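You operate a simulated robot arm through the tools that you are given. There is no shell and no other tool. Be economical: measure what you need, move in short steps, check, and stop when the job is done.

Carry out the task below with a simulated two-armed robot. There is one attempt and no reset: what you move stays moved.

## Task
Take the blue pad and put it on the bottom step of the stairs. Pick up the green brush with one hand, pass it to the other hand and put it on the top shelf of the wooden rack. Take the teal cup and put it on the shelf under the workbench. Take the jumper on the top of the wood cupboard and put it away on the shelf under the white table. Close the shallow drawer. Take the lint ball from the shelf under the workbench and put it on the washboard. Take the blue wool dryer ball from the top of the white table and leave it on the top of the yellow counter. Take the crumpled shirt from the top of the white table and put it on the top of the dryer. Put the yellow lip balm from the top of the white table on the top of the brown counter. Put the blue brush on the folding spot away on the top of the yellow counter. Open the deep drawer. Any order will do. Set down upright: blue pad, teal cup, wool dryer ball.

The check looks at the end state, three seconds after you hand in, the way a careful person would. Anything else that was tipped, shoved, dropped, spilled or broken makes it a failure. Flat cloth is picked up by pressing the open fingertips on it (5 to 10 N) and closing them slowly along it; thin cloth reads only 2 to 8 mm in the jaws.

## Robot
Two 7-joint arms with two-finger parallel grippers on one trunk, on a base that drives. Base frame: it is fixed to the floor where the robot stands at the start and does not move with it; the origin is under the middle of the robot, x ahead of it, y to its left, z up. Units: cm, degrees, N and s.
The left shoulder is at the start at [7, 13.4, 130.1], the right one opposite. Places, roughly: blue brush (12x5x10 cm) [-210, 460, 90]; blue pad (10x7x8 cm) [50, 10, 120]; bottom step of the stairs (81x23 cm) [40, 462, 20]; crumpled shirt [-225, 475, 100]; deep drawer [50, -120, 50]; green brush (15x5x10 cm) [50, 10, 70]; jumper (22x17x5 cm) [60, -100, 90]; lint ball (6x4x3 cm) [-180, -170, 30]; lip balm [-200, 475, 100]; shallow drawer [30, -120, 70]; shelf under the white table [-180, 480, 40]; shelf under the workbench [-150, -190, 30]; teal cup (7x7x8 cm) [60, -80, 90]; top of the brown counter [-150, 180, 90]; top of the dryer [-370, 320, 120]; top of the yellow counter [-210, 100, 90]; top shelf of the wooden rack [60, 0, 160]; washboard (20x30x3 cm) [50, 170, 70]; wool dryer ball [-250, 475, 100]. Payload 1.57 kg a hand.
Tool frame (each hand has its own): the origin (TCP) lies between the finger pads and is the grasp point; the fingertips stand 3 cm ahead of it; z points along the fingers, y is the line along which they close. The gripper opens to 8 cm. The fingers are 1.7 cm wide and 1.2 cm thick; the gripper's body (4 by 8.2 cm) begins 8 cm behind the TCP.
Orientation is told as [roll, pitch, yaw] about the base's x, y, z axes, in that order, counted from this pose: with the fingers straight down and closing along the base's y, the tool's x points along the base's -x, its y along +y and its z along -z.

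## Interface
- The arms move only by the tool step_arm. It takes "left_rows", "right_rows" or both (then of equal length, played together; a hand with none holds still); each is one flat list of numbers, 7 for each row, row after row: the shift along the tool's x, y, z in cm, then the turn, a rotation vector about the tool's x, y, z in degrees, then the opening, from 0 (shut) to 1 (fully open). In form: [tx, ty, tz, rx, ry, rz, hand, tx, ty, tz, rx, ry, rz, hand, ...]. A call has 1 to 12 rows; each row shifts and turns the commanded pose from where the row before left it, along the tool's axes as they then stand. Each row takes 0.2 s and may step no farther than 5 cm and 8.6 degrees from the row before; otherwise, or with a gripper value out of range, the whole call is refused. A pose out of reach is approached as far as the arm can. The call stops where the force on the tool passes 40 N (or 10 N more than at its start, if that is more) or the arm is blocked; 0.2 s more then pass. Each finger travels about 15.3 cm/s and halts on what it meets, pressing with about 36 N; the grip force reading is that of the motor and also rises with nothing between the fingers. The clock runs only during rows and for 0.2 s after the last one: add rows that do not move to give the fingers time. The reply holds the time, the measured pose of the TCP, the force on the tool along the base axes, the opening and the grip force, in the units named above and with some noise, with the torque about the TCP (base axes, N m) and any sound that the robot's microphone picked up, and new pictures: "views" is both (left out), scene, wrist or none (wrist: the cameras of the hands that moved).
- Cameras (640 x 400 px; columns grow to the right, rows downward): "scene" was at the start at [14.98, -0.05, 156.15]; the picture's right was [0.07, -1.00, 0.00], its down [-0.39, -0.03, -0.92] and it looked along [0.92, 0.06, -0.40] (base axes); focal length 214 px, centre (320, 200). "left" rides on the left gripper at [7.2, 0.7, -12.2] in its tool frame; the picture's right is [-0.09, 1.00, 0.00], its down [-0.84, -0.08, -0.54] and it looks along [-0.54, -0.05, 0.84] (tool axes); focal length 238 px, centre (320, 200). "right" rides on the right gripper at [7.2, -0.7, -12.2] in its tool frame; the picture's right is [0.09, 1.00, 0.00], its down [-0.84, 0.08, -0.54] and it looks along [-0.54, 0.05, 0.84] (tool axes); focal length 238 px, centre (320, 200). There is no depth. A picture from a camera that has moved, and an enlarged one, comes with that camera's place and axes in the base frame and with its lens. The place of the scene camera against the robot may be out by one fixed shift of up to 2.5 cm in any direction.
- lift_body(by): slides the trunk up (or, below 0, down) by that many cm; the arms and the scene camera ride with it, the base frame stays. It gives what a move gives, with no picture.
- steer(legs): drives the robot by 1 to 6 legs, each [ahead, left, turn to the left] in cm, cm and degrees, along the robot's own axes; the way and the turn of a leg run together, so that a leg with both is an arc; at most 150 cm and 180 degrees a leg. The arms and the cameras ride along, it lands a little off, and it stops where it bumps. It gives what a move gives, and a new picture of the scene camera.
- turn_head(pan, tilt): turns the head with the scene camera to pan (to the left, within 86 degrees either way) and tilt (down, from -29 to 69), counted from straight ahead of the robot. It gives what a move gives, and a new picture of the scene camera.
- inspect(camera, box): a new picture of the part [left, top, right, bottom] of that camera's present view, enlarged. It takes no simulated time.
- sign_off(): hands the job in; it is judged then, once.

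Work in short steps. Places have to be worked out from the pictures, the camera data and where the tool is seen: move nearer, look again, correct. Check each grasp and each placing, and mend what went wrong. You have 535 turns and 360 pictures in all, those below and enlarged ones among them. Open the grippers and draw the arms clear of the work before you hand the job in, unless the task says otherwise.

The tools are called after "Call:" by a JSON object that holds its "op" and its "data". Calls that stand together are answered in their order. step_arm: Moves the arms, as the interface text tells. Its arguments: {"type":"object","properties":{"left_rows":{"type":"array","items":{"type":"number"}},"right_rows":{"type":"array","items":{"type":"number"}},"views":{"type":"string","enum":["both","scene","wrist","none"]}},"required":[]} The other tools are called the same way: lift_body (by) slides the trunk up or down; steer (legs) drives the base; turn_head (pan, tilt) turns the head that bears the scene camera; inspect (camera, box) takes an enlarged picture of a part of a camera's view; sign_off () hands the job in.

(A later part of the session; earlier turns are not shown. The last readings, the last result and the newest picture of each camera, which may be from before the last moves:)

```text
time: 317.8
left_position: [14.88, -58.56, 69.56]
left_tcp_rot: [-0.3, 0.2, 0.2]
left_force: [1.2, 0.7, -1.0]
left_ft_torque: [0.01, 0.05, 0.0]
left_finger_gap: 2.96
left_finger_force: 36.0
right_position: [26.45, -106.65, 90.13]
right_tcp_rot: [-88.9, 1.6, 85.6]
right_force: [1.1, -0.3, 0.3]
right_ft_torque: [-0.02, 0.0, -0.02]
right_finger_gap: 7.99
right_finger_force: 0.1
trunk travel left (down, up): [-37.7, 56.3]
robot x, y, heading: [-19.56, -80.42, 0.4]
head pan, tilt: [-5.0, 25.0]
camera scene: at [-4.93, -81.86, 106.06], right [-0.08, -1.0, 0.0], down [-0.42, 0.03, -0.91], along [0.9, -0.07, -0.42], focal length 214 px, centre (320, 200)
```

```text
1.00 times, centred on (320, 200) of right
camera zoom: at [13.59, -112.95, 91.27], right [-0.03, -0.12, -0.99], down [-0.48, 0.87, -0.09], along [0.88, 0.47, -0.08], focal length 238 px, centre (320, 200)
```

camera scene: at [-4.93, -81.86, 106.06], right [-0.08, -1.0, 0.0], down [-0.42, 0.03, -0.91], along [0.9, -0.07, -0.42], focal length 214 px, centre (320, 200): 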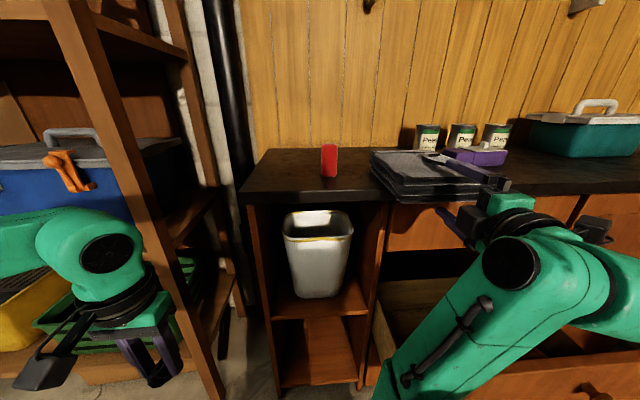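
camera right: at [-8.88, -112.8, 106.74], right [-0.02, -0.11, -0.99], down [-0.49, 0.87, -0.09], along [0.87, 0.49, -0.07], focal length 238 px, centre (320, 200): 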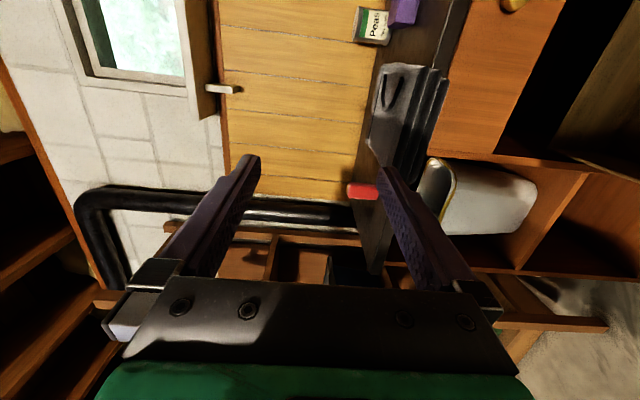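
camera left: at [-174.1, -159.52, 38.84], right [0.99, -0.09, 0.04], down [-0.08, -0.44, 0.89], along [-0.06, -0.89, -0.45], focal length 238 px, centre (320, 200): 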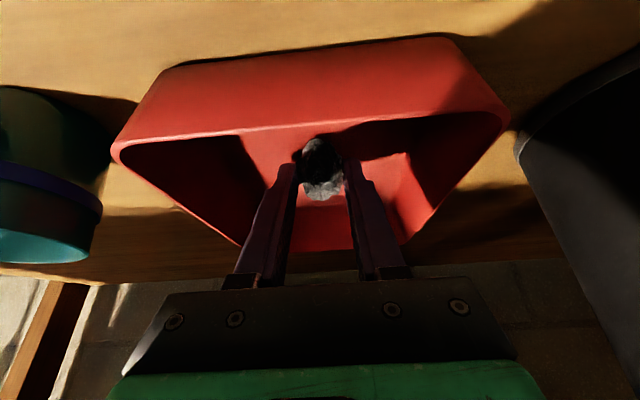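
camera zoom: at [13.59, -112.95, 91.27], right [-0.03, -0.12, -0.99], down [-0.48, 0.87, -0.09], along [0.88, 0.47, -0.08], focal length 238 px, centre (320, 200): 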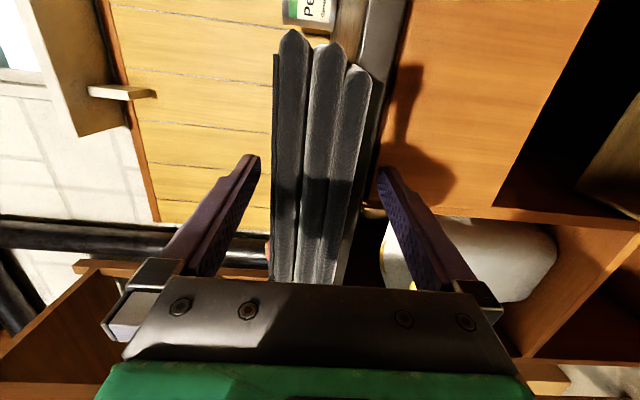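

Fits between the fingers. Advance 2.3 cm more and close.

Call:
{"op": "steer", "data": {"legs": [[2.3, 0, 0]]}}

Call:
{"op": "step_arm", "data": {"right_rows": [0, 0, 0, 0, 0, 0, 0.8, 0, 0, 0, 0, 0, 0, 0.6, 0, 0, 0, 0, 0, 0, 0.4, 0, 0, 0, 0, 0, 0, 0.2, 0, 0, 0, 0, 0, 0, 0], "views": "wrist"}}

```text
time: 318.6
left_position: [17.21, -58.58, 69.61]
left_tcp_rot: [-0.4, 0.2, 0.3]
left_force: [0.1, 0.2, -1.4]
left_ft_torque: [0.01, 0.02, 0.0]
left_finger_gap: 2.99
left_finger_force: 36.1
right_position: [28.65, -106.73, 90.21]
right_tcp_rot: [-88.9, 1.6, 85.5]
right_force: [0.6, -0.8, 0.2]
right_ft_torque: [-0.02, 0.0, 0.01]
right_finger_gap: 7.99
right_finger_force: 0.1
trunk travel left (down, up): [-37.7, 56.3]
robot x, y, heading: [-17.49, -80.42, 0.7]
head pan, tilt: [-5.0, 25.0]
camera scene: at [-2.61, -81.84, 106.06], right [-0.08, -1.0, 0.0], down [-0.42, 0.03, -0.91], along [0.9, -0.07, -0.42], focal length 214 px, centre (320, 200)
```

scene: 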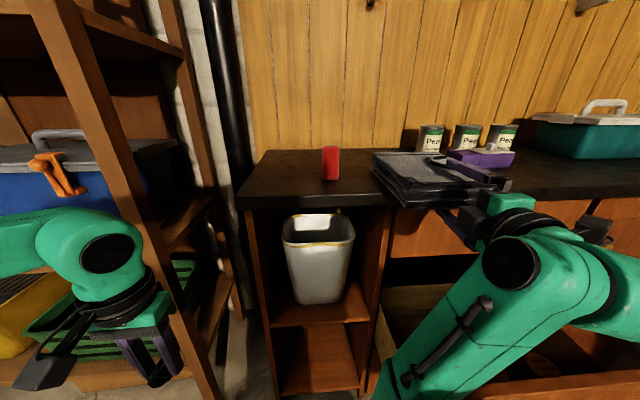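

```text
time: 319.8
left_position: [17.16, -58.57, 69.65]
left_tcp_rot: [-0.3, -0.1, 0.3]
left_force: [-0.3, 1.0, 0.7]
left_ft_torque: [0.03, -0.01, -0.01]
left_finger_gap: 2.98
left_finger_force: 35.8
right_position: [28.38, -106.71, 90.4]
right_tcp_rot: [-89.3, 1.6, 85.3]
right_force: [8.8, -4.1, 18.3]
right_ft_torque: [0.72, -1.3, -0.49]
right_finger_gap: 5.05
right_finger_force: 36.0
trunk travel left (down, up): [-37.7, 56.3]
robot x, y, heading: [-17.52, -80.37, 0.6]
head pan, tilt: [-5.0, 25.0]
camera right: at [15.7, -112.96, 91.46], right [-0.02, -0.12, -0.99], down [-0.47, 0.88, -0.09], along [0.88, 0.47, -0.07], focal length 238 px, centre (320, 200)
```

right: 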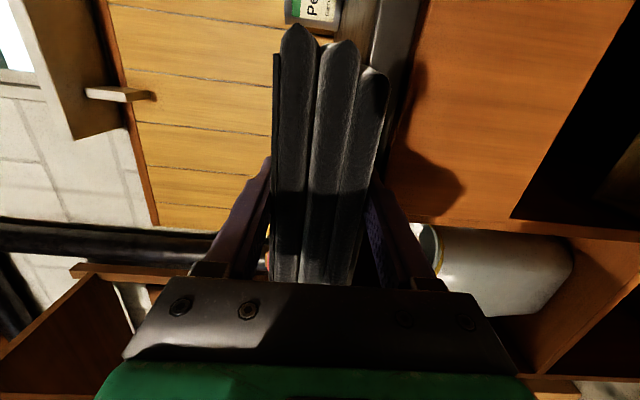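

Gripped at 5.05 cm. Lift 4 cm and check it holds.

Call:
{"op": "lift_body", "data": {"by": 4}}

Call:
{"op": "inspect", "data": {"camera": "scene", "box": [240, 100, 640, 350]}}

```text
time: 320.6
left_position: [17.28, -58.73, 73.67]
left_tcp_rot: [-0.3, 0.2, 0.2]
left_force: [-0.1, -0.1, -0.1]
left_ft_torque: [-0.03, 0.01, -0.01]
left_finger_gap: 2.96
left_finger_force: 35.4
right_position: [28.66, -106.78, 94.05]
right_tcp_rot: [-88.8, 1.7, 85.5]
right_force: [0.2, 0.3, -2.7]
right_ft_torque: [-0.01, 0.29, 0.01]
right_finger_gap: 5.02
right_finger_force: 35.7
trunk travel left (down, up): [-41.7, 52.3]
robot x, y, heading: [-17.71, -80.26, 0.6]
head pan, tilt: [-5.0, 25.0]
```

```text
1.60 times, centred on (440, 225) of scene
camera zoom: at [-2.62, -81.86, 110.06], right [-0.08, -1.0, 0.0], down [-0.42, 0.03, -0.91], along [0.9, -0.07, -0.42], focal length 343 px, centre (128, 160)
```

zoom: 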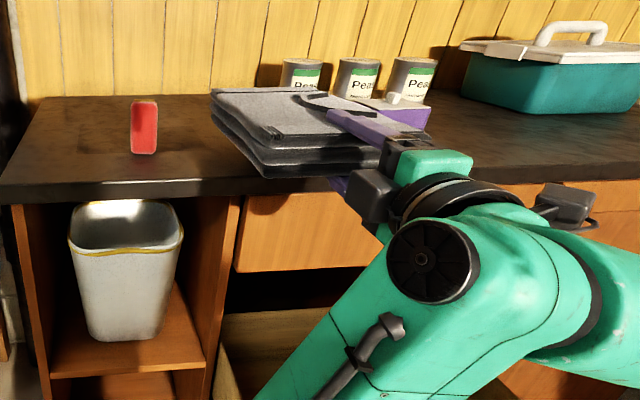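

Held well (≈2.6 N). Raise 8 cm more, back out and drive left toward the washboard area.

Call:
{"op": "lift_body", "data": {"by": 8}}

Call:
{"op": "steer", "data": {"legs": [[-55, 0, 0], [0, 120, 0], [0, 100, 0]]}}

```text
time: 321.8
left_position: [17.21, -58.71, 81.65]
left_tcp_rot: [-0.3, 0.1, 0.3]
left_force: [1.2, -0.2, -0.8]
left_ft_torque: [0.0, 0.02, 0.03]
left_finger_gap: 2.98
left_finger_force: 36.0
right_position: [28.63, -106.73, 102.12]
right_tcp_rot: [-89.0, 1.6, 85.5]
right_force: [0.5, 0.0, -3.8]
right_ft_torque: [-0.03, 0.26, 0.02]
right_finger_gap: 5.02
right_finger_force: 36.1
trunk travel left (down, up): [-49.7, 44.3]
robot x, y, heading: [-17.81, -80.3, 0.6]
head pan, tilt: [-5.0, 25.0]
```

```text
time: 335.8
left_position: [-32.25, 165.14, 81.63]
left_tcp_rot: [-0.3, 0.1, -1.7]
left_force: [-0.4, -0.3, -1.1]
left_ft_torque: [0.01, 0.02, 0.02]
left_finger_gap: 2.99
left_finger_force: 36.1
right_position: [-22.63, 116.8, 102.3]
right_tcp_rot: [-88.9, 1.6, 83.5]
right_force: [-0.3, 0.1, -3.2]
right_ft_torque: [-0.04, 0.32, 0.01]
right_finger_gap: 5.0
right_finger_force: 35.5
trunk travel left (down, up): [-49.7, 44.3]
robot x, y, heading: [-67.69, 144.87, -1.8]
head pan, tilt: [-5.0, 25.0]
camera scene: at [-53.03, 142.58, 118.06], right [-0.11, -0.99, 0.0], down [-0.42, 0.05, -0.91], along [0.9, -0.1, -0.42], focal length 214 px, centre (320, 200)
```

scene: 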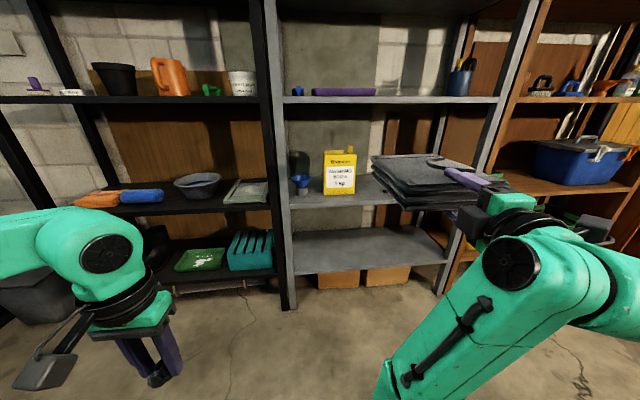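

The black shelf on the left should hold the washboard (grey board near column 245). Zoom.

Call:
{"op": "inspect", "data": {"camera": "scene", "box": [60, 80, 380, 280]}}

```text
2.00 times, centred on (220, 180) of scene
camera zoom: at [-53.03, 142.58, 118.06], right [-0.11, -0.99, 0.0], down [-0.42, 0.05, -0.91], along [0.9, -0.1, -0.42], focal length 429 px, centre (520, 240)
```

zoom: 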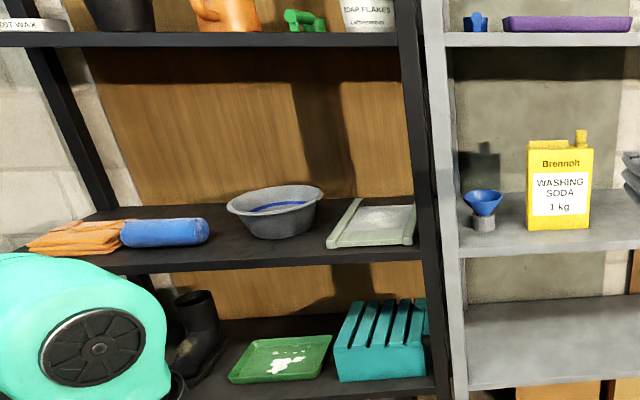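

Washboard lies on the black rack's middle shelf near (52,170.5), z≈70. To keep the jumper clear of the grey rack I retract the right hand, turn the robot 25° right, and pitch the left hand forward.

Call:
{"op": "step_arm", "data": {"left_rows": [-3, 0, -2, 0, -8.5, 0, 0, -3, 0, -2, 0, -8.5, 0, 0, -3, 0, 0, 0, -8.5, 0, 0, 0, 0, 0, 0, -8.5, 0, 0, 0, 0, 0, 0, -8.5, 0, 0], "right_rows": [0, 0, -2.5, 0, 0, 0, 0, 0, 0, -2.5, 0, 0, 0, 0, 0, 0, -2.5, 0, 0, 0, 0, 0, 0, -2.5, 0, 0, 0, 0, 0, 0, 0, 0, 0, 0, 0], "views": "none"}}

Call:
{"op": "steer", "data": {"legs": [[0, 30, -24]]}}

```text
time: 336.9
left_position: [-23.9, 164.87, 87.0]
left_tcp_rot: [-0.5, -42.5, -1.4]
left_force: [-0.5, 0.1, -0.7]
left_ft_torque: [-0.03, 0.02, -0.02]
left_finger_gap: 2.98
left_finger_force: 36.5
right_position: [-28.15, 116.84, 107.36]
right_tcp_rot: [-88.7, 1.6, 83.5]
right_force: [0.7, 0.3, -3.0]
right_ft_torque: [-0.02, 0.26, -0.01]
right_finger_gap: 4.98
right_finger_force: 35.6
right hand out of reach, approached as far as the arm can: row 1, 2, 3, 4
trunk travel left (down, up): [-49.7, 44.3]
robot x, y, heading: [-67.72, 144.23, -1.4]
head pan, tilt: [-5.0, 25.0]
```

```text
time: 339.0
left_position: [-12.36, 174.18, 86.98]
left_tcp_rot: [-0.4, -42.3, -25.5]
left_force: [0.4, 0.0, -0.1]
left_ft_torque: [-0.01, 0.0, 0.01]
left_finger_gap: 2.99
left_finger_force: 35.9
right_position: [-35.91, 132.03, 107.44]
right_tcp_rot: [-88.8, 1.6, 59.4]
right_force: [0.4, 0.2, -3.7]
right_ft_torque: [0.1, 0.27, -0.01]
right_finger_gap: 4.98
right_finger_force: 36.0
trunk travel left (down, up): [-49.7, 44.3]
robot x, y, heading: [-60.91, 173.45, -25.5]
head pan, tilt: [-5.0, 25.0]
camera scene: at [-47.77, 165.97, 118.07], right [-0.51, -0.86, 0.0], down [-0.36, 0.21, -0.91], along [0.78, -0.46, -0.42], focal length 214 px, centre (320, 200)
```

scene: 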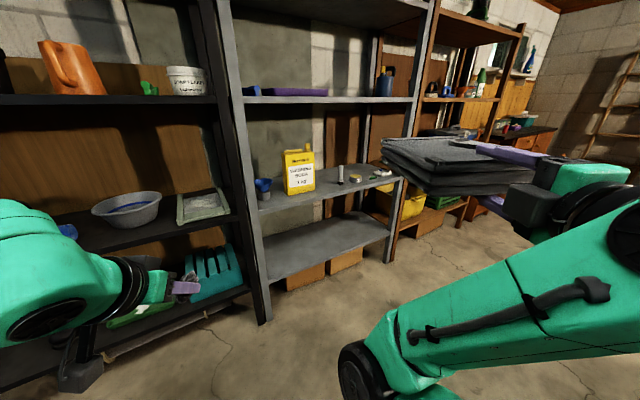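

I drive diagonally to bring the left hand in front of the washboard and look through its camera.

Call:
{"op": "steer", "data": {"legs": [[0, 15, 0], [34, 0, 0]]}}

Call:
{"op": "inspect", "data": {"camera": "left", "box": [0, 0, 640, 400]}}

```text
time: 342.2
left_position: [24.51, 173.29, 87.01]
left_tcp_rot: [-0.4, -42.4, -25.6]
left_force: [-0.6, 0.2, -0.4]
left_ft_torque: [0.01, 0.05, 0.0]
left_finger_gap: 3.0
left_finger_force: 35.6
right_position: [0.88, 131.09, 107.29]
right_tcp_rot: [-88.7, 1.5, 59.4]
right_force: [0.2, 0.3, -3.4]
right_ft_torque: [0.1, 0.3, 0.0]
right_finger_gap: 4.98
right_finger_force: 36.3
trunk travel left (down, up): [-49.7, 44.3]
robot x, y, heading: [-24.24, 172.58, -25.7]
head pan, tilt: [-5.0, 25.0]
camera scene: at [-10.92, 164.99, 118.06], right [-0.51, -0.86, 0.0], down [-0.36, 0.22, -0.91], along [0.78, -0.46, -0.42], focal length 214 px, centre (320, 200)
```

scene: 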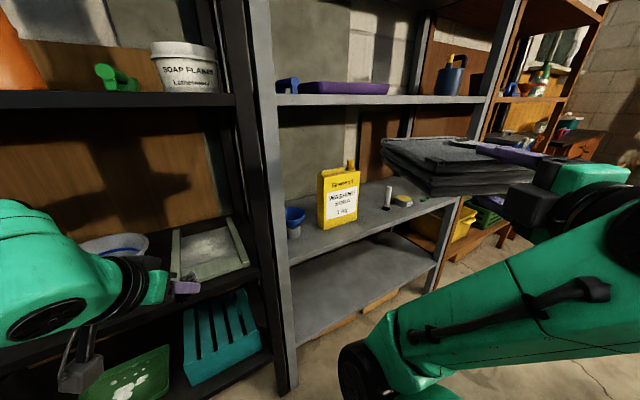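

```text
1.00 times, centred on (320, 200) of left
camera zoom: at [12.44, 179.8, 91.18], right [0.5, 0.87, 0.06], down [0.2, -0.18, 0.96], along [0.85, -0.47, -0.26], focal length 238 px, centre (320, 200)
```

zoom: 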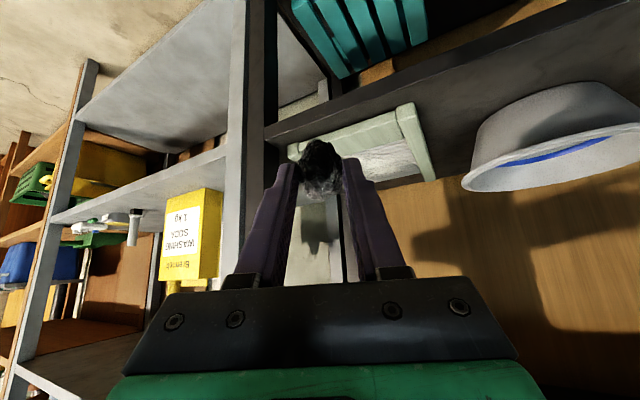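

Washboard centre ≈(52,168). I shift left 6.7, ahead 6, lower the trunk 8, then extend the left arm 12 cm and check.

Call:
{"op": "lift_body", "data": {"by": -6}}

Call:
{"op": "steer", "data": {"legs": [[0, 6.7, 0], [6, 0, 0]]}}

Call:
{"op": "step_arm", "data": {"left_rows": [-2.96, 0, 2.7, 0, 0, 0, 0, -2.96, 0, 2.7, 0, 0, 0, 0, -2.96, 0, 2.7, 0, 0, 0, 0, -2.96, 0, 2.7, 0, 0, 0, 0], "views": "both"}}

```text
time: 343.2
left_position: [24.26, 173.23, 81.08]
left_tcp_rot: [-0.4, -42.4, -25.6]
left_force: [-0.6, -0.2, 0.1]
left_ft_torque: [0.01, 0.0, 0.01]
left_finger_gap: 2.95
left_finger_force: 36.1
right_position: [0.87, 131.18, 101.38]
right_tcp_rot: [-88.8, 1.6, 59.4]
right_force: [0.1, -0.3, -3.3]
right_ft_torque: [0.1, 0.29, 0.02]
right_finger_gap: 4.98
right_finger_force: 35.4
trunk travel left (down, up): [-43.7, 50.3]
robot x, y, heading: [-23.75, 172.79, -25.9]
head pan, tilt: [-5.0, 25.0]
```

```text
time: 344.8
left_position: [32.56, 176.55, 81.1]
left_tcp_rot: [-0.4, -42.3, -25.7]
left_force: [-0.2, 0.9, -0.7]
left_ft_torque: [-0.01, 0.04, 0.02]
left_finger_gap: 2.97
left_finger_force: 36.0
right_position: [9.22, 134.43, 101.39]
right_tcp_rot: [-88.8, 1.7, 59.2]
right_force: [1.1, -0.1, -3.5]
right_ft_torque: [0.06, 0.29, 0.0]
right_finger_gap: 4.94
right_finger_force: 36.2
trunk travel left (down, up): [-43.7, 50.3]
robot x, y, heading: [-16.37, 176.18, -25.7]
head pan, tilt: [-5.0, 25.0]
camera scene: at [-2.64, 168.45, 112.05], right [-0.51, -0.86, 0.0], down [-0.36, 0.22, -0.91], along [0.78, -0.46, -0.42], focal length 214 px, centre (320, 200)
```

scene: 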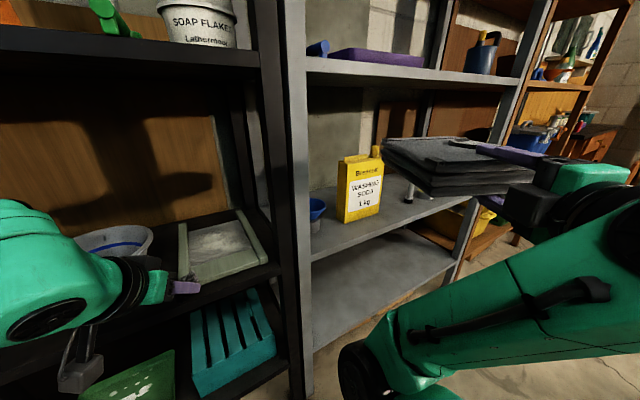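

```text
time: 345.8
left_position: [46.97, 169.64, 81.24]
left_tcp_rot: [-0.4, -42.4, -25.7]
left_force: [-0.2, -0.1, 0.0]
left_ft_torque: [0.0, 0.01, -0.02]
left_finger_gap: 2.98
left_finger_force: 36.1
right_position: [9.11, 134.5, 101.24]
right_tcp_rot: [-88.6, 1.6, 59.3]
right_force: [-0.6, 0.1, -3.8]
right_ft_torque: [0.1, 0.27, -0.02]
right_finger_gap: 4.97
right_finger_force: 35.9
trunk travel left (down, up): [-43.7, 50.3]
robot x, y, heading: [-15.93, 175.91, -25.5]
head pan, tilt: [-5.0, 25.0]
camera scene: at [-2.66, 168.41, 112.04], right [-0.51, -0.86, 0.0], down [-0.36, 0.22, -0.91], along [0.78, -0.46, -0.42], focal length 214 px, centre (320, 200)
camera left: at [35.12, 176.28, 85.31], right [0.5, 0.87, 0.06], down [0.2, -0.18, 0.96], along [0.84, -0.47, -0.26], focal length 238 px, centre (320, 200)
```

scene: 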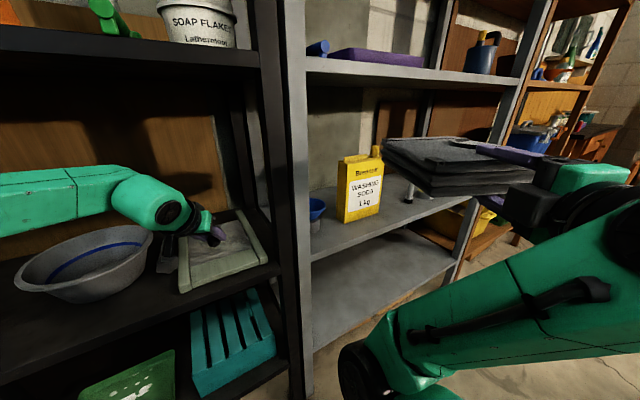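
left: 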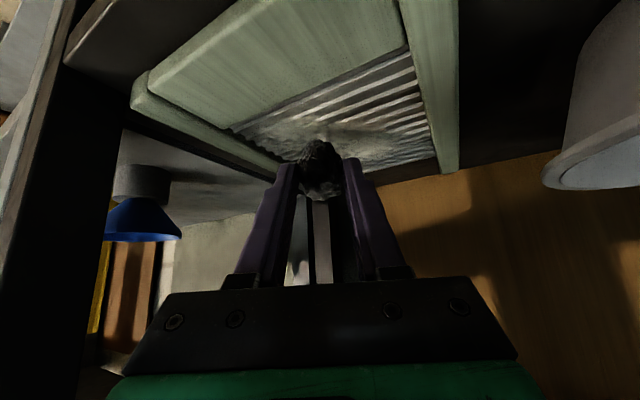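

Needs ~5 cm deeper to sit on the ribbed part. Extend 5 cm, lower the trunk 5.5, then feel for contact.

Call:
{"op": "step_arm", "data": {"left_rows": [-1.85, 0, 1.7, 0, 0, 0, 0, -1.85, 0, 1.7, 0, 0, 0, 0], "views": "none"}}

Call:
{"op": "lift_body", "data": {"by": -5}}

Call:
{"op": "step_arm", "data": {"left_rows": [0.34, 0, 0.37, 0, 0, 0, 0, 0.34, 0, 0.37, 0, 0, 0, 0], "views": "both"}}

```text
time: 346.4
left_position: [51.43, 167.38, 81.14]
left_tcp_rot: [-0.3, -42.4, -25.7]
left_force: [-0.5, -0.1, -0.2]
left_ft_torque: [0.03, -0.01, 0.02]
left_finger_gap: 2.98
left_finger_force: 36.2
right_position: [9.06, 134.47, 101.28]
right_tcp_rot: [-88.7, 1.7, 59.2]
right_force: [-1.2, 0.4, -3.7]
right_ft_torque: [0.1, 0.3, 0.01]
right_finger_gap: 5.01
right_finger_force: 36.5
trunk travel left (down, up): [-43.7, 50.3]
robot x, y, heading: [-15.83, 176.22, -25.4]
head pan, tilt: [-5.0, 25.0]
```

```text
time: 347.3
left_position: [51.32, 167.38, 77.14]
left_tcp_rot: [-0.5, -43.4, -25.6]
left_force: [13.5, -1.3, 33.6]
left_ft_torque: [0.1, -0.56, -0.01]
left_finger_gap: 3.0
left_finger_force: 36.4
right_position: [8.64, 134.67, 96.46]
right_tcp_rot: [-89.0, 1.5, 59.2]
right_force: [-0.5, 0.3, -3.5]
right_ft_torque: [0.11, 0.26, -0.02]
right_finger_gap: 4.98
right_finger_force: 36.0
trunk travel left (down, up): [-38.7, 55.3]
robot x, y, heading: [-16.01, 175.98, -25.8]
head pan, tilt: [-5.0, 25.0]
```

```text
time: 347.7
left_position: [51.69, 167.32, 77.11]
left_tcp_rot: [-1.0, -44.3, -25.3]
left_force: [-0.2, 0.2, 14.9]
left_ft_torque: [0.1, -0.04, -0.01]
left_finger_gap: 2.99
left_finger_force: 35.9
right_position: [8.8, 134.58, 96.35]
right_tcp_rot: [-88.6, 1.5, 59.3]
right_force: [-0.1, 0.0, -3.7]
right_ft_torque: [0.08, 0.28, -0.03]
right_finger_gap: 4.97
right_finger_force: 36.4
trunk travel left (down, up): [-38.7, 55.3]
robot x, y, heading: [-16.04, 176.16, -25.5]
head pan, tilt: [-5.0, 25.0]
stopped in row 2 (left hand): the force on the tool passed its limit (the readings are from after the stop); the commanded pose is now the measured one
camera scene: at [-3.01, 168.55, 107.06], right [-0.51, -0.86, 0.0], down [-0.36, 0.22, -0.91], along [0.78, -0.46, -0.42], focal length 214 px, centre (320, 200)
camera left: at [39.62, 174.0, 80.79], right [0.49, 0.87, 0.05], down [0.17, -0.16, 0.97], along [0.85, -0.47, -0.22], focal length 238 px, centre (320, 200)
```

scene: 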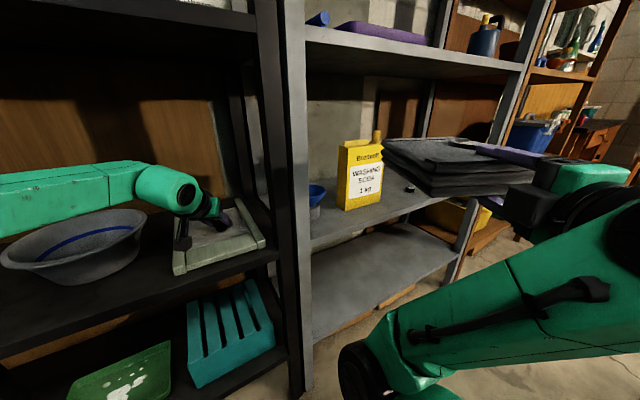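
left: 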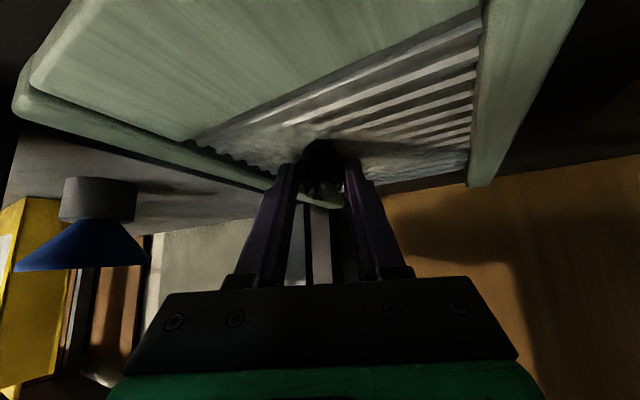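

Contact made on the ribbed area. Release the lint and lift away along the fingers.

Call:
{"op": "step_arm", "data": {"left_rows": [-0.1, 0, -0.1, 0, 0, 0, 0, 0, 0, 0, 0, 0, 0, 0.5, 0, 0, 0, 0, 0, 0, 0.6, 0, 0, -1.5, 0, 0, 0, 0.6, 0, 0, -3.5, 0, 0, 0, 0.6, 0, 0, -4.5, 0, 0, 0, 0.6], "views": "wrist"}}

```text
time: 349.1
left_position: [45.59, 170.58, 83.58]
left_tcp_rot: [-0.8, -43.7, -25.4]
left_force: [0.0, 0.8, 0.3]
left_ft_torque: [0.01, 0.01, -0.01]
left_finger_gap: 4.81
left_finger_force: 0.0
right_position: [9.04, 134.56, 96.43]
right_tcp_rot: [-88.8, 1.6, 59.2]
right_force: [0.0, 0.3, -3.8]
right_ft_torque: [0.15, 0.27, 0.0]
right_finger_gap: 4.97
right_finger_force: 35.6
trunk travel left (down, up): [-38.7, 55.3]
robot x, y, heading: [-15.61, 176.13, -25.7]
head pan, tilt: [-5.0, 25.0]
camera left: at [33.67, 177.11, 87.34], right [0.49, 0.87, 0.05], down [0.18, -0.16, 0.97], along [0.85, -0.47, -0.23], focal length 238 px, centre (320, 200)
```

left: 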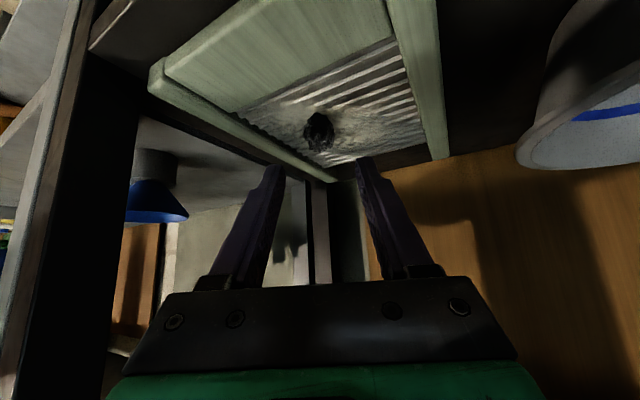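

Lint is on the washboard. Next the jumper: back away and turn to face +y to look for the white table.

Call:
{"op": "step_arm", "data": {"left_rows": [2.9, 0, -2.8, 0, 0, 0, 0.6, 2.9, 0, -2.8, 0, 0, 0, 0.6, 2.9, 0, -2.8, 0, 0, 0, 0.6], "views": "none"}}

Call:
{"op": "steer", "data": {"legs": [[-45, 0, 0], [0, 0, 115]]}}

Call:
{"op": "turn_head", "data": {"pan": 0, "tilt": 15}}

```text
time: 349.9
left_position: [34.71, 175.71, 83.45]
left_tcp_rot: [-0.7, -43.7, -25.3]
left_force: [0.7, 0.0, -0.4]
left_ft_torque: [-0.02, -0.08, -0.02]
left_finger_gap: 4.82
left_finger_force: 0.0
right_position: [9.0, 134.55, 96.35]
right_tcp_rot: [-88.8, 1.6, 59.2]
right_force: [0.2, -0.3, -3.3]
right_ft_torque: [0.12, 0.29, 0.04]
right_finger_gap: 4.97
right_finger_force: 35.3
trunk travel left (down, up): [-38.7, 55.3]
robot x, y, heading: [-15.91, 176.31, -25.8]
head pan, tilt: [-5.0, 25.0]
```

```text
time: 357.4
left_position: [-77.47, 241.76, 83.49]
left_tcp_rot: [-0.7, -43.7, 89.4]
left_force: [-0.7, -0.4, 0.0]
left_ft_torque: [-0.03, 0.02, 0.0]
left_finger_gap: 4.8
left_finger_force: 0.0
right_position: [-29.45, 235.68, 96.32]
right_tcp_rot: [-88.8, 1.6, 173.9]
right_force: [-0.1, -0.1, -3.4]
right_ft_torque: [-0.32, 0.01, 0.0]
right_finger_gap: 4.98
right_finger_force: 36.0
trunk travel left (down, up): [-38.7, 55.3]
robot x, y, heading: [-57.09, 195.6, 89.2]
head pan, tilt: [-5.0, 25.0]
camera scene: at [-54.8, 209.07, 107.07], right [0.99, -0.1, 0.0], down [-0.04, -0.42, -0.91], along [0.09, 0.9, -0.42], focal length 214 px, centre (320, 200)
```

scene: 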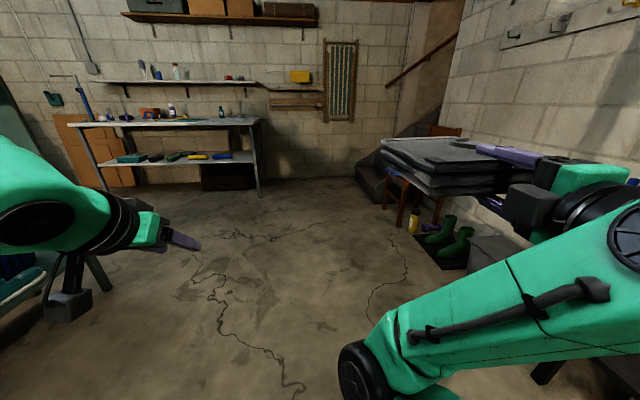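

```text
time: 358.2
left_position: [-77.46, 241.8, 83.42]
left_tcp_rot: [-0.7, -43.6, 89.4]
left_force: [-0.2, -0.4, -0.5]
left_ft_torque: [0.0, 0.01, 0.0]
left_finger_gap: 4.79
left_finger_force: 0.0
right_position: [-29.25, 235.56, 96.37]
right_tcp_rot: [-88.7, 1.7, 173.9]
right_force: [-0.1, -0.7, -3.4]
right_ft_torque: [-0.29, 0.05, 0.01]
right_finger_gap: 4.97
right_finger_force: 36.2
trunk travel left (down, up): [-38.7, 55.3]
robot x, y, heading: [-56.95, 195.67, 88.9]
head pan, tilt: [0.0, 15.0]
camera scene: at [-55.59, 209.25, 108.68], right [1.0, -0.02, 0.0], down [0.0, -0.26, -0.97], along [0.02, 0.97, -0.26], focal length 214 px, centre (320, 200)
```

scene: 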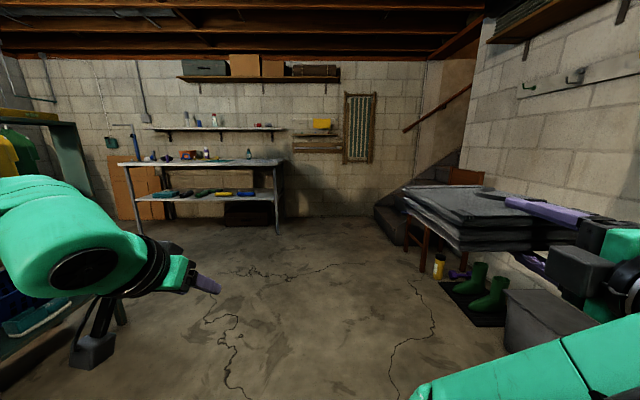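

The far left table with a lower shelf is the white table (front y≈445, x from -285 to -100). I drive ahead 140 and then left 85 to face it.

Call:
{"op": "steer", "data": {"legs": [[140, 0, 1], [0, 85, 0]]}}

Call:
{"op": "inspect", "data": {"camera": "scene", "box": [0, 100, 480, 400]}}

```text
time: 369.3
left_position: [-162.49, 381.44, 83.45]
left_tcp_rot: [-0.7, -43.7, 90.6]
left_force: [0.0, 0.7, -0.1]
left_ft_torque: [0.02, 0.0, 0.01]
left_finger_gap: 4.8
left_finger_force: 0.1
right_position: [-114.31, 376.24, 96.37]
right_tcp_rot: [-88.8, 1.5, 175.2]
right_force: [0.0, 0.8, -4.1]
right_ft_torque: [-0.27, -0.03, -0.01]
right_finger_gap: 4.99
right_finger_force: 36.0
trunk travel left (down, up): [-38.7, 55.3]
robot x, y, heading: [-140.6, 335.72, 89.9]
head pan, tilt: [0.0, 15.0]
camera scene: at [-139.99, 349.25, 108.69], right [1.0, 0.0, 0.0], down [0.0, -0.26, -0.97], along [0.0, 0.97, -0.26], focal length 214 px, centre (320, 200)
```

scene: 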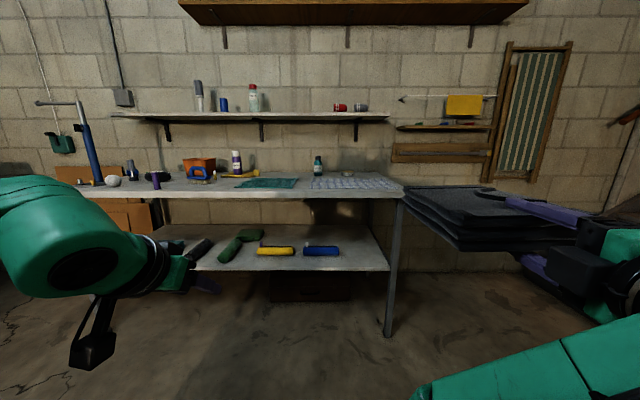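

```text
1.33 times, centred on (240, 250) of scene
camera zoom: at [-139.99, 349.25, 108.69], right [1.0, 0.0, 0.0], down [0.0, -0.26, -0.97], along [0.0, 0.97, -0.26], focal length 286 px, centre (427, 133)
```

zoom: 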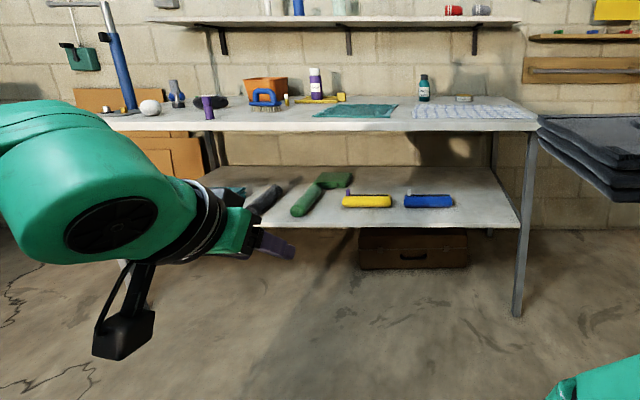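

I find free room at the right end of the shelf (x≈-127…-106, shelf z≈44, front edge y≈447). I fold the left arm, lower the trunk, then bring the right hand down.

Call:
{"op": "step_arm", "data": {"left_rows": [0, 0, 0, 0, 8.6, 0, 0.6, 0, 0, 0, 0, 8.6, 0, 0.6, 0, 0, 0, 0, 8.6, 0, 0.6, 0, 0, 0, 0, 8.6, 0, 0.6, 0, 0, 0, 0, 8.6, 0, 0.6, 4, 0, 0, 0, 0, 0, 0.6, 4, 0, 0, 0, 0, 0, 0.6, 4, 0, 0, 0, 0, 0, 0.6], "views": "none"}}

Call:
{"op": "lift_body", "data": {"by": -38}}

Call:
{"op": "step_arm", "data": {"right_rows": [0, 2.5, 0, 0, 0, 0, 0, 0, 2.5, 0, 0, 0, 0, 0, 0, 2.5, 0, 0, 0, 0, 0], "views": "scene"}}

```text
time: 371.1
left_position: [-162.46, 369.3, 83.22]
left_tcp_rot: [-0.5, -0.7, 90.2]
left_force: [0.3, 0.3, 0.2]
left_ft_torque: [-0.01, 0.0, 0.01]
left_finger_gap: 4.8
left_finger_force: 0.0
right_position: [-114.32, 376.17, 96.34]
right_tcp_rot: [-88.8, 1.7, 175.2]
right_force: [0.2, 0.2, -3.6]
right_ft_torque: [-0.27, 0.01, 0.0]
right_finger_gap: 4.94
right_finger_force: 35.9
trunk travel left (down, up): [-38.7, 55.3]
robot x, y, heading: [-140.28, 335.58, 90.4]
head pan, tilt: [0.0, 15.0]
```

```text
time: 374.8
left_position: [-162.38, 369.49, 45.23]
left_tcp_rot: [-0.5, -0.7, 90.1]
left_force: [0.7, 0.8, 0.1]
left_ft_torque: [0.0, 0.0, -0.01]
left_finger_gap: 4.8
left_finger_force: 0.0
right_position: [-114.25, 376.19, 58.22]
right_tcp_rot: [-88.7, 1.6, 175.2]
right_force: [0.0, 0.3, -2.8]
right_ft_torque: [-0.31, 0.01, 0.03]
right_finger_gap: 4.99
right_finger_force: 35.8
trunk travel left (down, up): [-0.7, 93.3]
robot x, y, heading: [-140.77, 335.31, 90.2]
head pan, tilt: [0.0, 15.0]
```

```text
time: 375.6
left_position: [-162.46, 369.51, 45.3]
left_tcp_rot: [-0.4, -0.7, 90.1]
left_force: [-0.3, 0.9, -0.4]
left_ft_torque: [-0.04, 0.02, 0.01]
left_finger_gap: 4.82
left_finger_force: 0.0
right_position: [-113.05, 379.74, 55.21]
right_tcp_rot: [-88.7, 1.6, 174.9]
right_force: [-0.3, -0.3, -3.4]
right_ft_torque: [-0.29, -0.03, 0.01]
right_finger_gap: 4.97
right_finger_force: 35.7
right hand out of reach, approached as far as the arm can: row 1, 2, 3
trunk travel left (down, up): [-0.7, 93.3]
robot x, y, heading: [-140.3, 335.65, 90.1]
head pan, tilt: [0.0, 15.0]
camera scene: at [-139.98, 349.23, 70.69], right [1.0, 0.0, 0.0], down [0.0, -0.26, -0.97], along [0.0, 0.97, -0.26], focal length 214 px, centre (320, 200)
```

scene: 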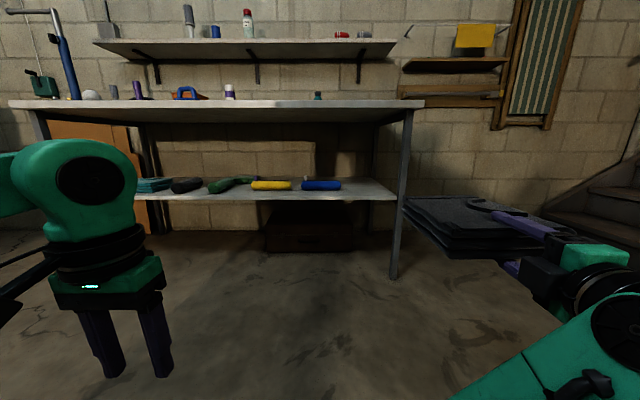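

It can't go lower that close; I extend forward 14 cm first and then lower.

Call:
{"op": "step_arm", "data": {"right_rows": [0, 0, 4, 0, 0, 0, 0, 0, 0, 4, 0, 0, 0, 0, 0, 0, 4, 0, 0, 0, 0, 0, 0, 3, 0, 0, 0, 0, 0, 2.5, 0, 0, 0, 0, 0, 0, 2.5, 0, 0, 0, 0, 0, 0, 2, 0, 0, 0, 0, 0], "views": "wrist"}}

```text
time: 377.1
left_position: [-162.52, 369.4, 45.4]
left_tcp_rot: [-0.5, -0.7, 90.0]
left_force: [0.6, -0.1, 0.1]
left_ft_torque: [0.0, 0.02, 0.01]
left_finger_gap: 4.8
left_finger_force: 0.1
right_position: [-111.86, 394.37, 47.78]
right_tcp_rot: [-88.7, 1.7, 175.2]
right_force: [-0.3, 0.1, -3.0]
right_ft_torque: [-0.3, -0.03, 0.02]
right_finger_gap: 5.0
right_finger_force: 36.0
trunk travel left (down, up): [-0.7, 93.3]
robot x, y, heading: [-140.34, 335.37, 90.4]
head pan, tilt: [0.0, 15.0]
camera right: at [-105.78, 381.59, 48.9], right [0.12, -0.03, -0.99], down [-0.88, -0.47, -0.09], along [-0.47, 0.88, -0.08], focal length 238 px, centre (320, 200)
```

right: 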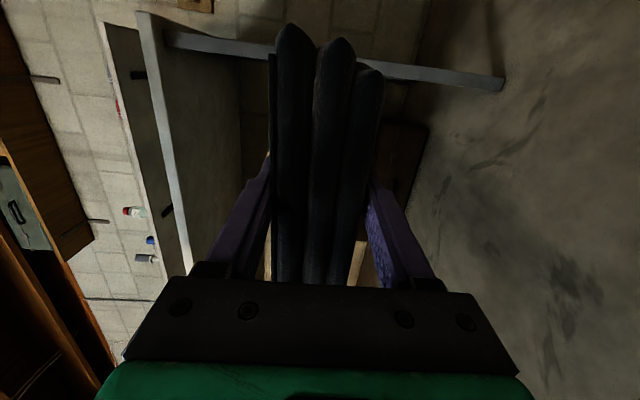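

Height is right (shelf z≈43.2). I raise 1 cm for clearance, shift left 4.3 and drive in, checking midway.

Call:
{"op": "lift_body", "data": {"by": 1}}

Call:
{"op": "steer", "data": {"legs": [[0, 4.3, 0], [33, 0, 0]]}}

```text
time: 377.7
left_position: [-162.44, 369.39, 46.41]
left_tcp_rot: [-0.6, -0.7, 90.1]
left_force: [-0.5, 0.7, 0.4]
left_ft_torque: [-0.01, 0.04, -0.02]
left_finger_gap: 4.79
left_finger_force: 0.1
right_position: [-111.89, 394.43, 48.73]
right_tcp_rot: [-88.7, 1.6, 175.2]
right_force: [0.6, 0.1, -3.4]
right_ft_torque: [-0.29, 0.0, -0.03]
right_finger_gap: 4.99
right_finger_force: 35.7
trunk travel left (down, up): [-1.7, 92.3]
robot x, y, heading: [-140.48, 335.77, 90.3]
head pan, tilt: [0.0, 15.0]
```

```text
time: 380.5
left_position: [-167.39, 403.79, 46.31]
left_tcp_rot: [-0.4, -0.7, 90.5]
left_force: [0.3, 0.4, 0.2]
left_ft_torque: [-0.03, -0.01, -0.02]
left_finger_gap: 4.81
left_finger_force: 0.0
right_position: [-116.94, 429.14, 48.79]
right_tcp_rot: [-88.6, 1.6, 175.8]
right_force: [-0.1, -0.3, -3.1]
right_ft_torque: [-0.3, -0.03, 0.0]
right_finger_gap: 4.98
right_finger_force: 35.9
trunk travel left (down, up): [-1.7, 92.3]
robot x, y, heading: [-145.65, 370.27, 90.9]
head pan, tilt: [0.0, 15.0]
camera scene: at [-144.79, 383.75, 71.69], right [1.0, 0.01, 0.0], down [0.0, -0.26, -0.97], along [-0.01, 0.97, -0.26], focal length 214 px, centre (320, 200)
```

scene: 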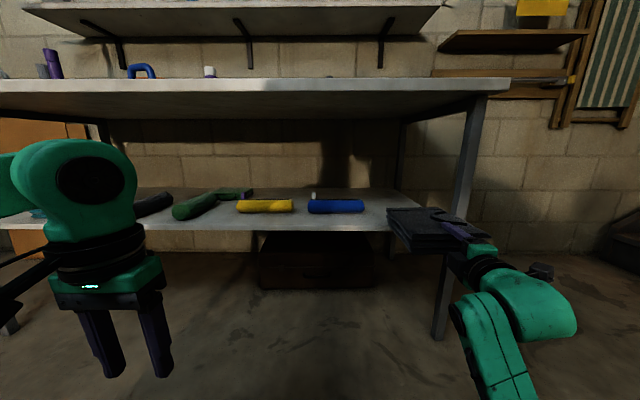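

Jumper's front is at the shelf edge, ~2 cm right of the blue roll and clear of the leg. Shift 1 cm right and go in 23 cm.

Call:
{"op": "steer", "data": {"legs": [[10, -1, 0]]}}

Call:
{"op": "steer", "data": {"legs": [[13, 0, 0]]}}

```text
time: 381.6
left_position: [-166.64, 413.78, 46.34]
left_tcp_rot: [-0.5, -0.8, 90.7]
left_force: [0.5, -0.2, -0.7]
left_ft_torque: [0.02, -0.02, 0.01]
left_finger_gap: 4.81
left_finger_force: 0.2
right_position: [-116.24, 439.34, 48.76]
right_tcp_rot: [-88.7, 1.6, 175.8]
right_force: [-0.4, 1.3, -3.2]
right_ft_torque: [-0.31, -0.03, 0.02]
right_finger_gap: 4.97
right_finger_force: 36.1
trunk travel left (down, up): [-1.7, 92.3]
robot x, y, heading: [-144.77, 379.97, 90.5]
head pan, tilt: [0.0, 15.0]
camera scene: at [-143.98, 393.82, 71.69], right [1.0, 0.01, 0.0], down [0.0, -0.26, -0.97], along [-0.01, 0.97, -0.26], focal length 214 px, centre (320, 200)
```

scene: 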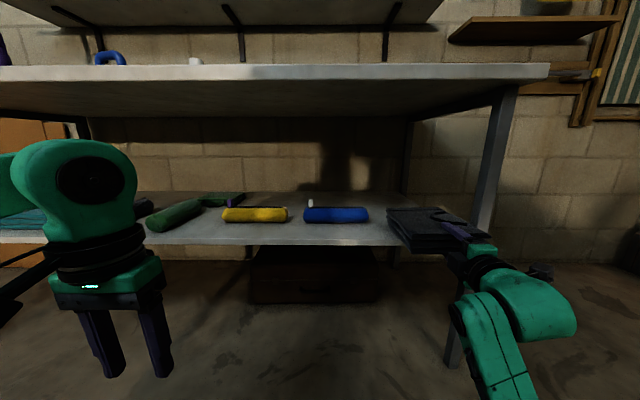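

```text
time: 382.8
left_position: [-166.71, 423.82, 46.32]
left_tcp_rot: [-0.5, -0.6, 90.6]
left_force: [-0.5, 0.1, -0.7]
left_ft_torque: [0.0, 0.01, -0.03]
left_finger_gap: 4.78
left_finger_force: 0.0
right_position: [-116.38, 448.81, 48.75]
right_tcp_rot: [-88.1, 1.6, 175.4]
right_force: [-1.7, -8.8, 0.7]
right_ft_torque: [-0.62, 0.06, 0.03]
right_finger_gap: 4.97
right_finger_force: 36.0
trunk travel left (down, up): [-1.7, 92.3]
robot x, y, heading: [-145.01, 390.09, 90.7]
head pan, tilt: [0.0, 15.0]
stopped in leg 1: the force on the tool passed its limit (the readings are from after the stop); the commanded pose is now the measured one
camera scene: at [-144.16, 403.71, 71.73], right [1.0, 0.01, 0.0], down [0.0, -0.26, -0.97], along [-0.01, 0.97, -0.26], focal length 214 px, centre (320, 200)
```

scene: 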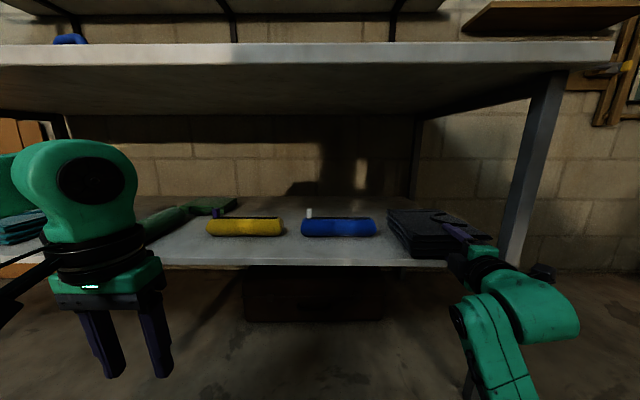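

Far end drags on the shelf. Raise 1 cm and push in the last 4 cm.

Call:
{"op": "lift_body", "data": {"by": 1.2}}

Call:
{"op": "steer", "data": {"legs": [[4.5, 0, 0]]}}

```text
time: 383.3
left_position: [-166.79, 423.82, 47.01]
left_tcp_rot: [-0.5, -0.6, 90.6]
left_force: [0.0, -0.3, 0.3]
left_ft_torque: [0.0, -0.02, 0.03]
left_finger_gap: 4.81
left_finger_force: 0.1
right_position: [-116.52, 448.86, 48.83]
right_tcp_rot: [-87.0, 1.7, 175.5]
right_force: [0.6, -3.1, -3.0]
right_ft_torque: [-0.44, -0.02, 0.04]
right_finger_gap: 5.01
right_finger_force: 36.1
trunk travel left (down, up): [-2.5, 91.5]
robot x, y, heading: [-144.18, 389.91, 90.5]
head pan, tilt: [0.0, 15.0]
stopped: the force on the tool passed its limit (the readings are from after the stop); the commanded pose is now the measured one
```

```text
time: 384.0
left_position: [-166.72, 424.05, 47.0]
left_tcp_rot: [-0.5, -0.6, 90.4]
left_force: [-0.2, -0.2, 0.7]
left_ft_torque: [0.01, -0.01, 0.01]
left_finger_gap: 4.79
left_finger_force: 0.2
right_position: [-116.48, 448.91, 48.83]
right_tcp_rot: [-86.8, 1.7, 175.4]
right_force: [-2.1, -9.2, 1.2]
right_ft_torque: [-0.42, 0.19, 0.06]
right_finger_gap: 4.98
right_finger_force: 36.1
trunk travel left (down, up): [-2.5, 91.5]
robot x, y, heading: [-144.36, 390.32, 90.7]
head pan, tilt: [0.0, 15.0]
stopped in leg 1: the force on the tool passed its limit (the readings are from after the stop); the commanded pose is now the measured one
camera scene: at [-144.16, 403.95, 72.48], right [1.0, 0.01, 0.0], down [0.0, -0.26, -0.97], along [-0.01, 0.97, -0.26], focal length 214 px, centre (320, 200)
```

scene: 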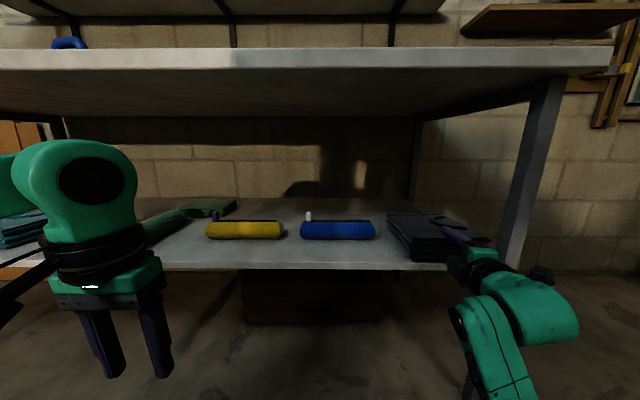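

The hand's camera seems to touch the table leg. I back off 0.7 cm, lower until the lower finger is on the shelf, and release there; the jumper is already mostly on the shelf.

Call:
{"op": "steer", "data": {"legs": [[-0.8, 0.4, 0]]}}

Call:
{"op": "lift_body", "data": {"by": -1.5}}

Call:
{"op": "step_arm", "data": {"right_rows": [0, 0, 0, 0, 0, 0, 0.65, 0, 0, 0, 0, 0, 0, 0.7, 0, 0, 0, 0, 0, 0, 0.7], "views": "wrist"}}

```text
time: 384.7
left_position: [-167.17, 423.2, 47.04]
left_tcp_rot: [-0.6, -0.8, 90.6]
left_force: [-0.5, -0.3, 0.7]
left_ft_torque: [-0.01, -0.01, 0.0]
left_finger_gap: 4.81
left_finger_force: 0.0
right_position: [-116.76, 448.08, 48.87]
right_tcp_rot: [-86.8, 1.6, 175.4]
right_force: [0.7, -2.6, 2.5]
right_ft_torque: [0.87, 0.48, 0.13]
right_finger_gap: 4.97
right_finger_force: 36.2
trunk travel left (down, up): [-2.5, 91.5]
robot x, y, heading: [-144.97, 389.35, 90.8]
head pan, tilt: [0.0, 15.0]
camera scene: at [-144.53, 403.16, 72.47], right [1.0, 0.01, 0.0], down [0.0, -0.26, -0.97], along [-0.01, 0.97, -0.26], focal length 214 px, centre (320, 200)
```

scene: 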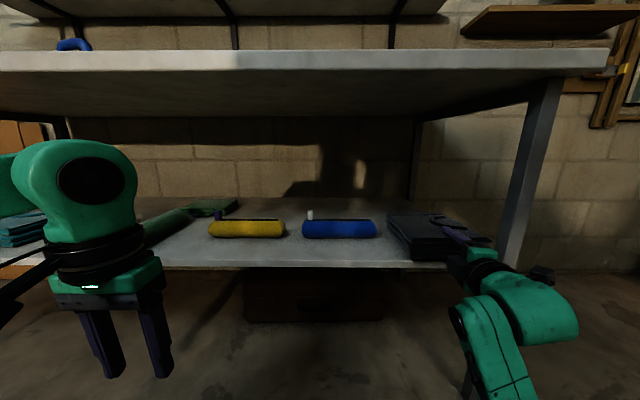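

```text
time: 385.2
left_position: [-167.11, 423.31, 46.07]
left_tcp_rot: [-0.7, -0.7, 90.4]
left_force: [0.5, 0.4, 0.3]
left_ft_torque: [-0.02, 0.05, 0.01]
left_finger_gap: 4.83
left_finger_force: 0.0
right_position: [-116.82, 448.04, 48.76]
right_tcp_rot: [-88.4, 1.7, 175.4]
right_force: [-2.0, -4.5, 6.3]
right_ft_torque: [-0.15, 0.13, 0.09]
right_finger_gap: 4.99
right_finger_force: 35.7
trunk travel left (down, up): [-1.4, 92.6]
robot x, y, heading: [-144.89, 389.4, 90.8]
head pan, tilt: [0.0, 15.0]
stopped: the force on the tool passed its limit (the readings are from after the stop); the commanded pose is now the measured one
```

```text
time: 386.0
left_position: [-167.17, 423.18, 46.04]
left_tcp_rot: [-0.7, -0.8, 90.5]
left_force: [-0.1, -0.2, -0.5]
left_ft_torque: [-0.03, 0.01, 0.01]
left_finger_gap: 4.8
left_finger_force: 0.0
right_position: [-116.82, 447.92, 48.78]
right_tcp_rot: [-88.4, 1.7, 175.3]
right_force: [-1.4, 2.4, 13.5]
right_ft_torque: [0.31, 0.15, 0.04]
right_finger_gap: 5.08
right_finger_force: 0.2
trunk travel left (down, up): [-1.4, 92.6]
robot x, y, heading: [-145.26, 389.49, 90.6]
head pan, tilt: [0.0, 15.0]
camera right: at [-110.75, 435.15, 49.98], right [0.12, -0.04, -0.99], down [-0.88, -0.47, -0.09], along [-0.47, 0.88, -0.09], focal length 238 px, centre (320, 200)
```

right: 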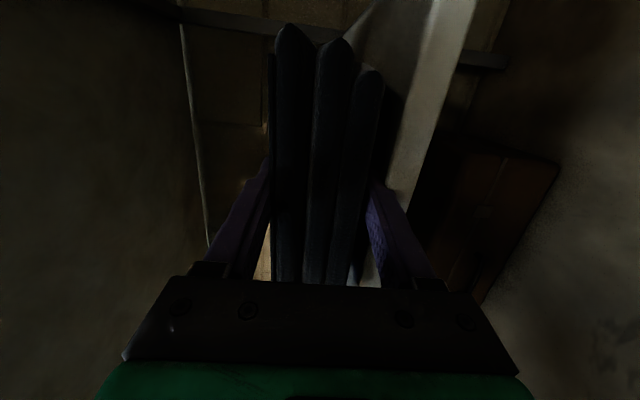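

The lower finger already lies on the shelf (shelf z≈45). I open while raising the hand 0.9 cm.

Call:
{"op": "step_arm", "data": {"right_rows": [0, -0.4, 0, 0, 0, 0, 0.7, 0, -0.4, 0, 0, 0, 0, 0.8, 0, -0.2, 0, 0, 0, 0, 0.85, 0, 0, 0, 0, 0, 0, 0.85], "views": "wrist"}}

```text
time: 387.0
left_position: [-167.21, 423.37, 45.96]
left_tcp_rot: [-0.5, -0.6, 90.4]
left_force: [-0.2, -0.6, 0.0]
left_ft_torque: [0.01, -0.02, -0.01]
left_finger_gap: 4.83
left_finger_force: 0.0
right_position: [-116.76, 447.99, 49.53]
right_tcp_rot: [-88.1, 1.8, 175.4]
right_force: [-5.0, -1.6, 3.2]
right_ft_torque: [-0.02, 0.29, 0.19]
right_finger_gap: 6.51
right_finger_force: 0.1
trunk travel left (down, up): [-1.4, 92.6]
robot x, y, heading: [-145.01, 389.93, 90.9]
head pan, tilt: [0.0, 15.0]
camera right: at [-110.72, 435.24, 50.77], right [0.12, -0.04, -0.99], down [-0.88, -0.47, -0.08], along [-0.47, 0.88, -0.09], focal length 238 px, centre (320, 200)
```

right: 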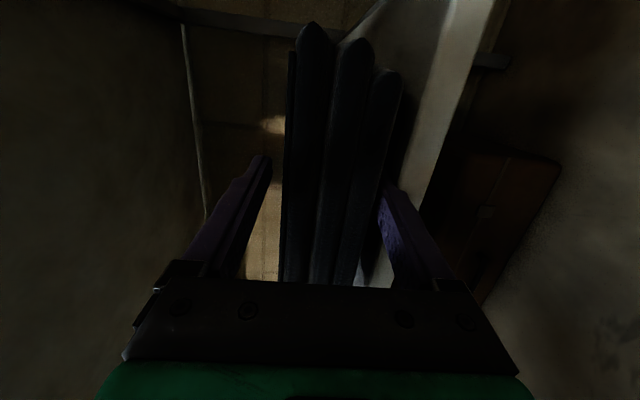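

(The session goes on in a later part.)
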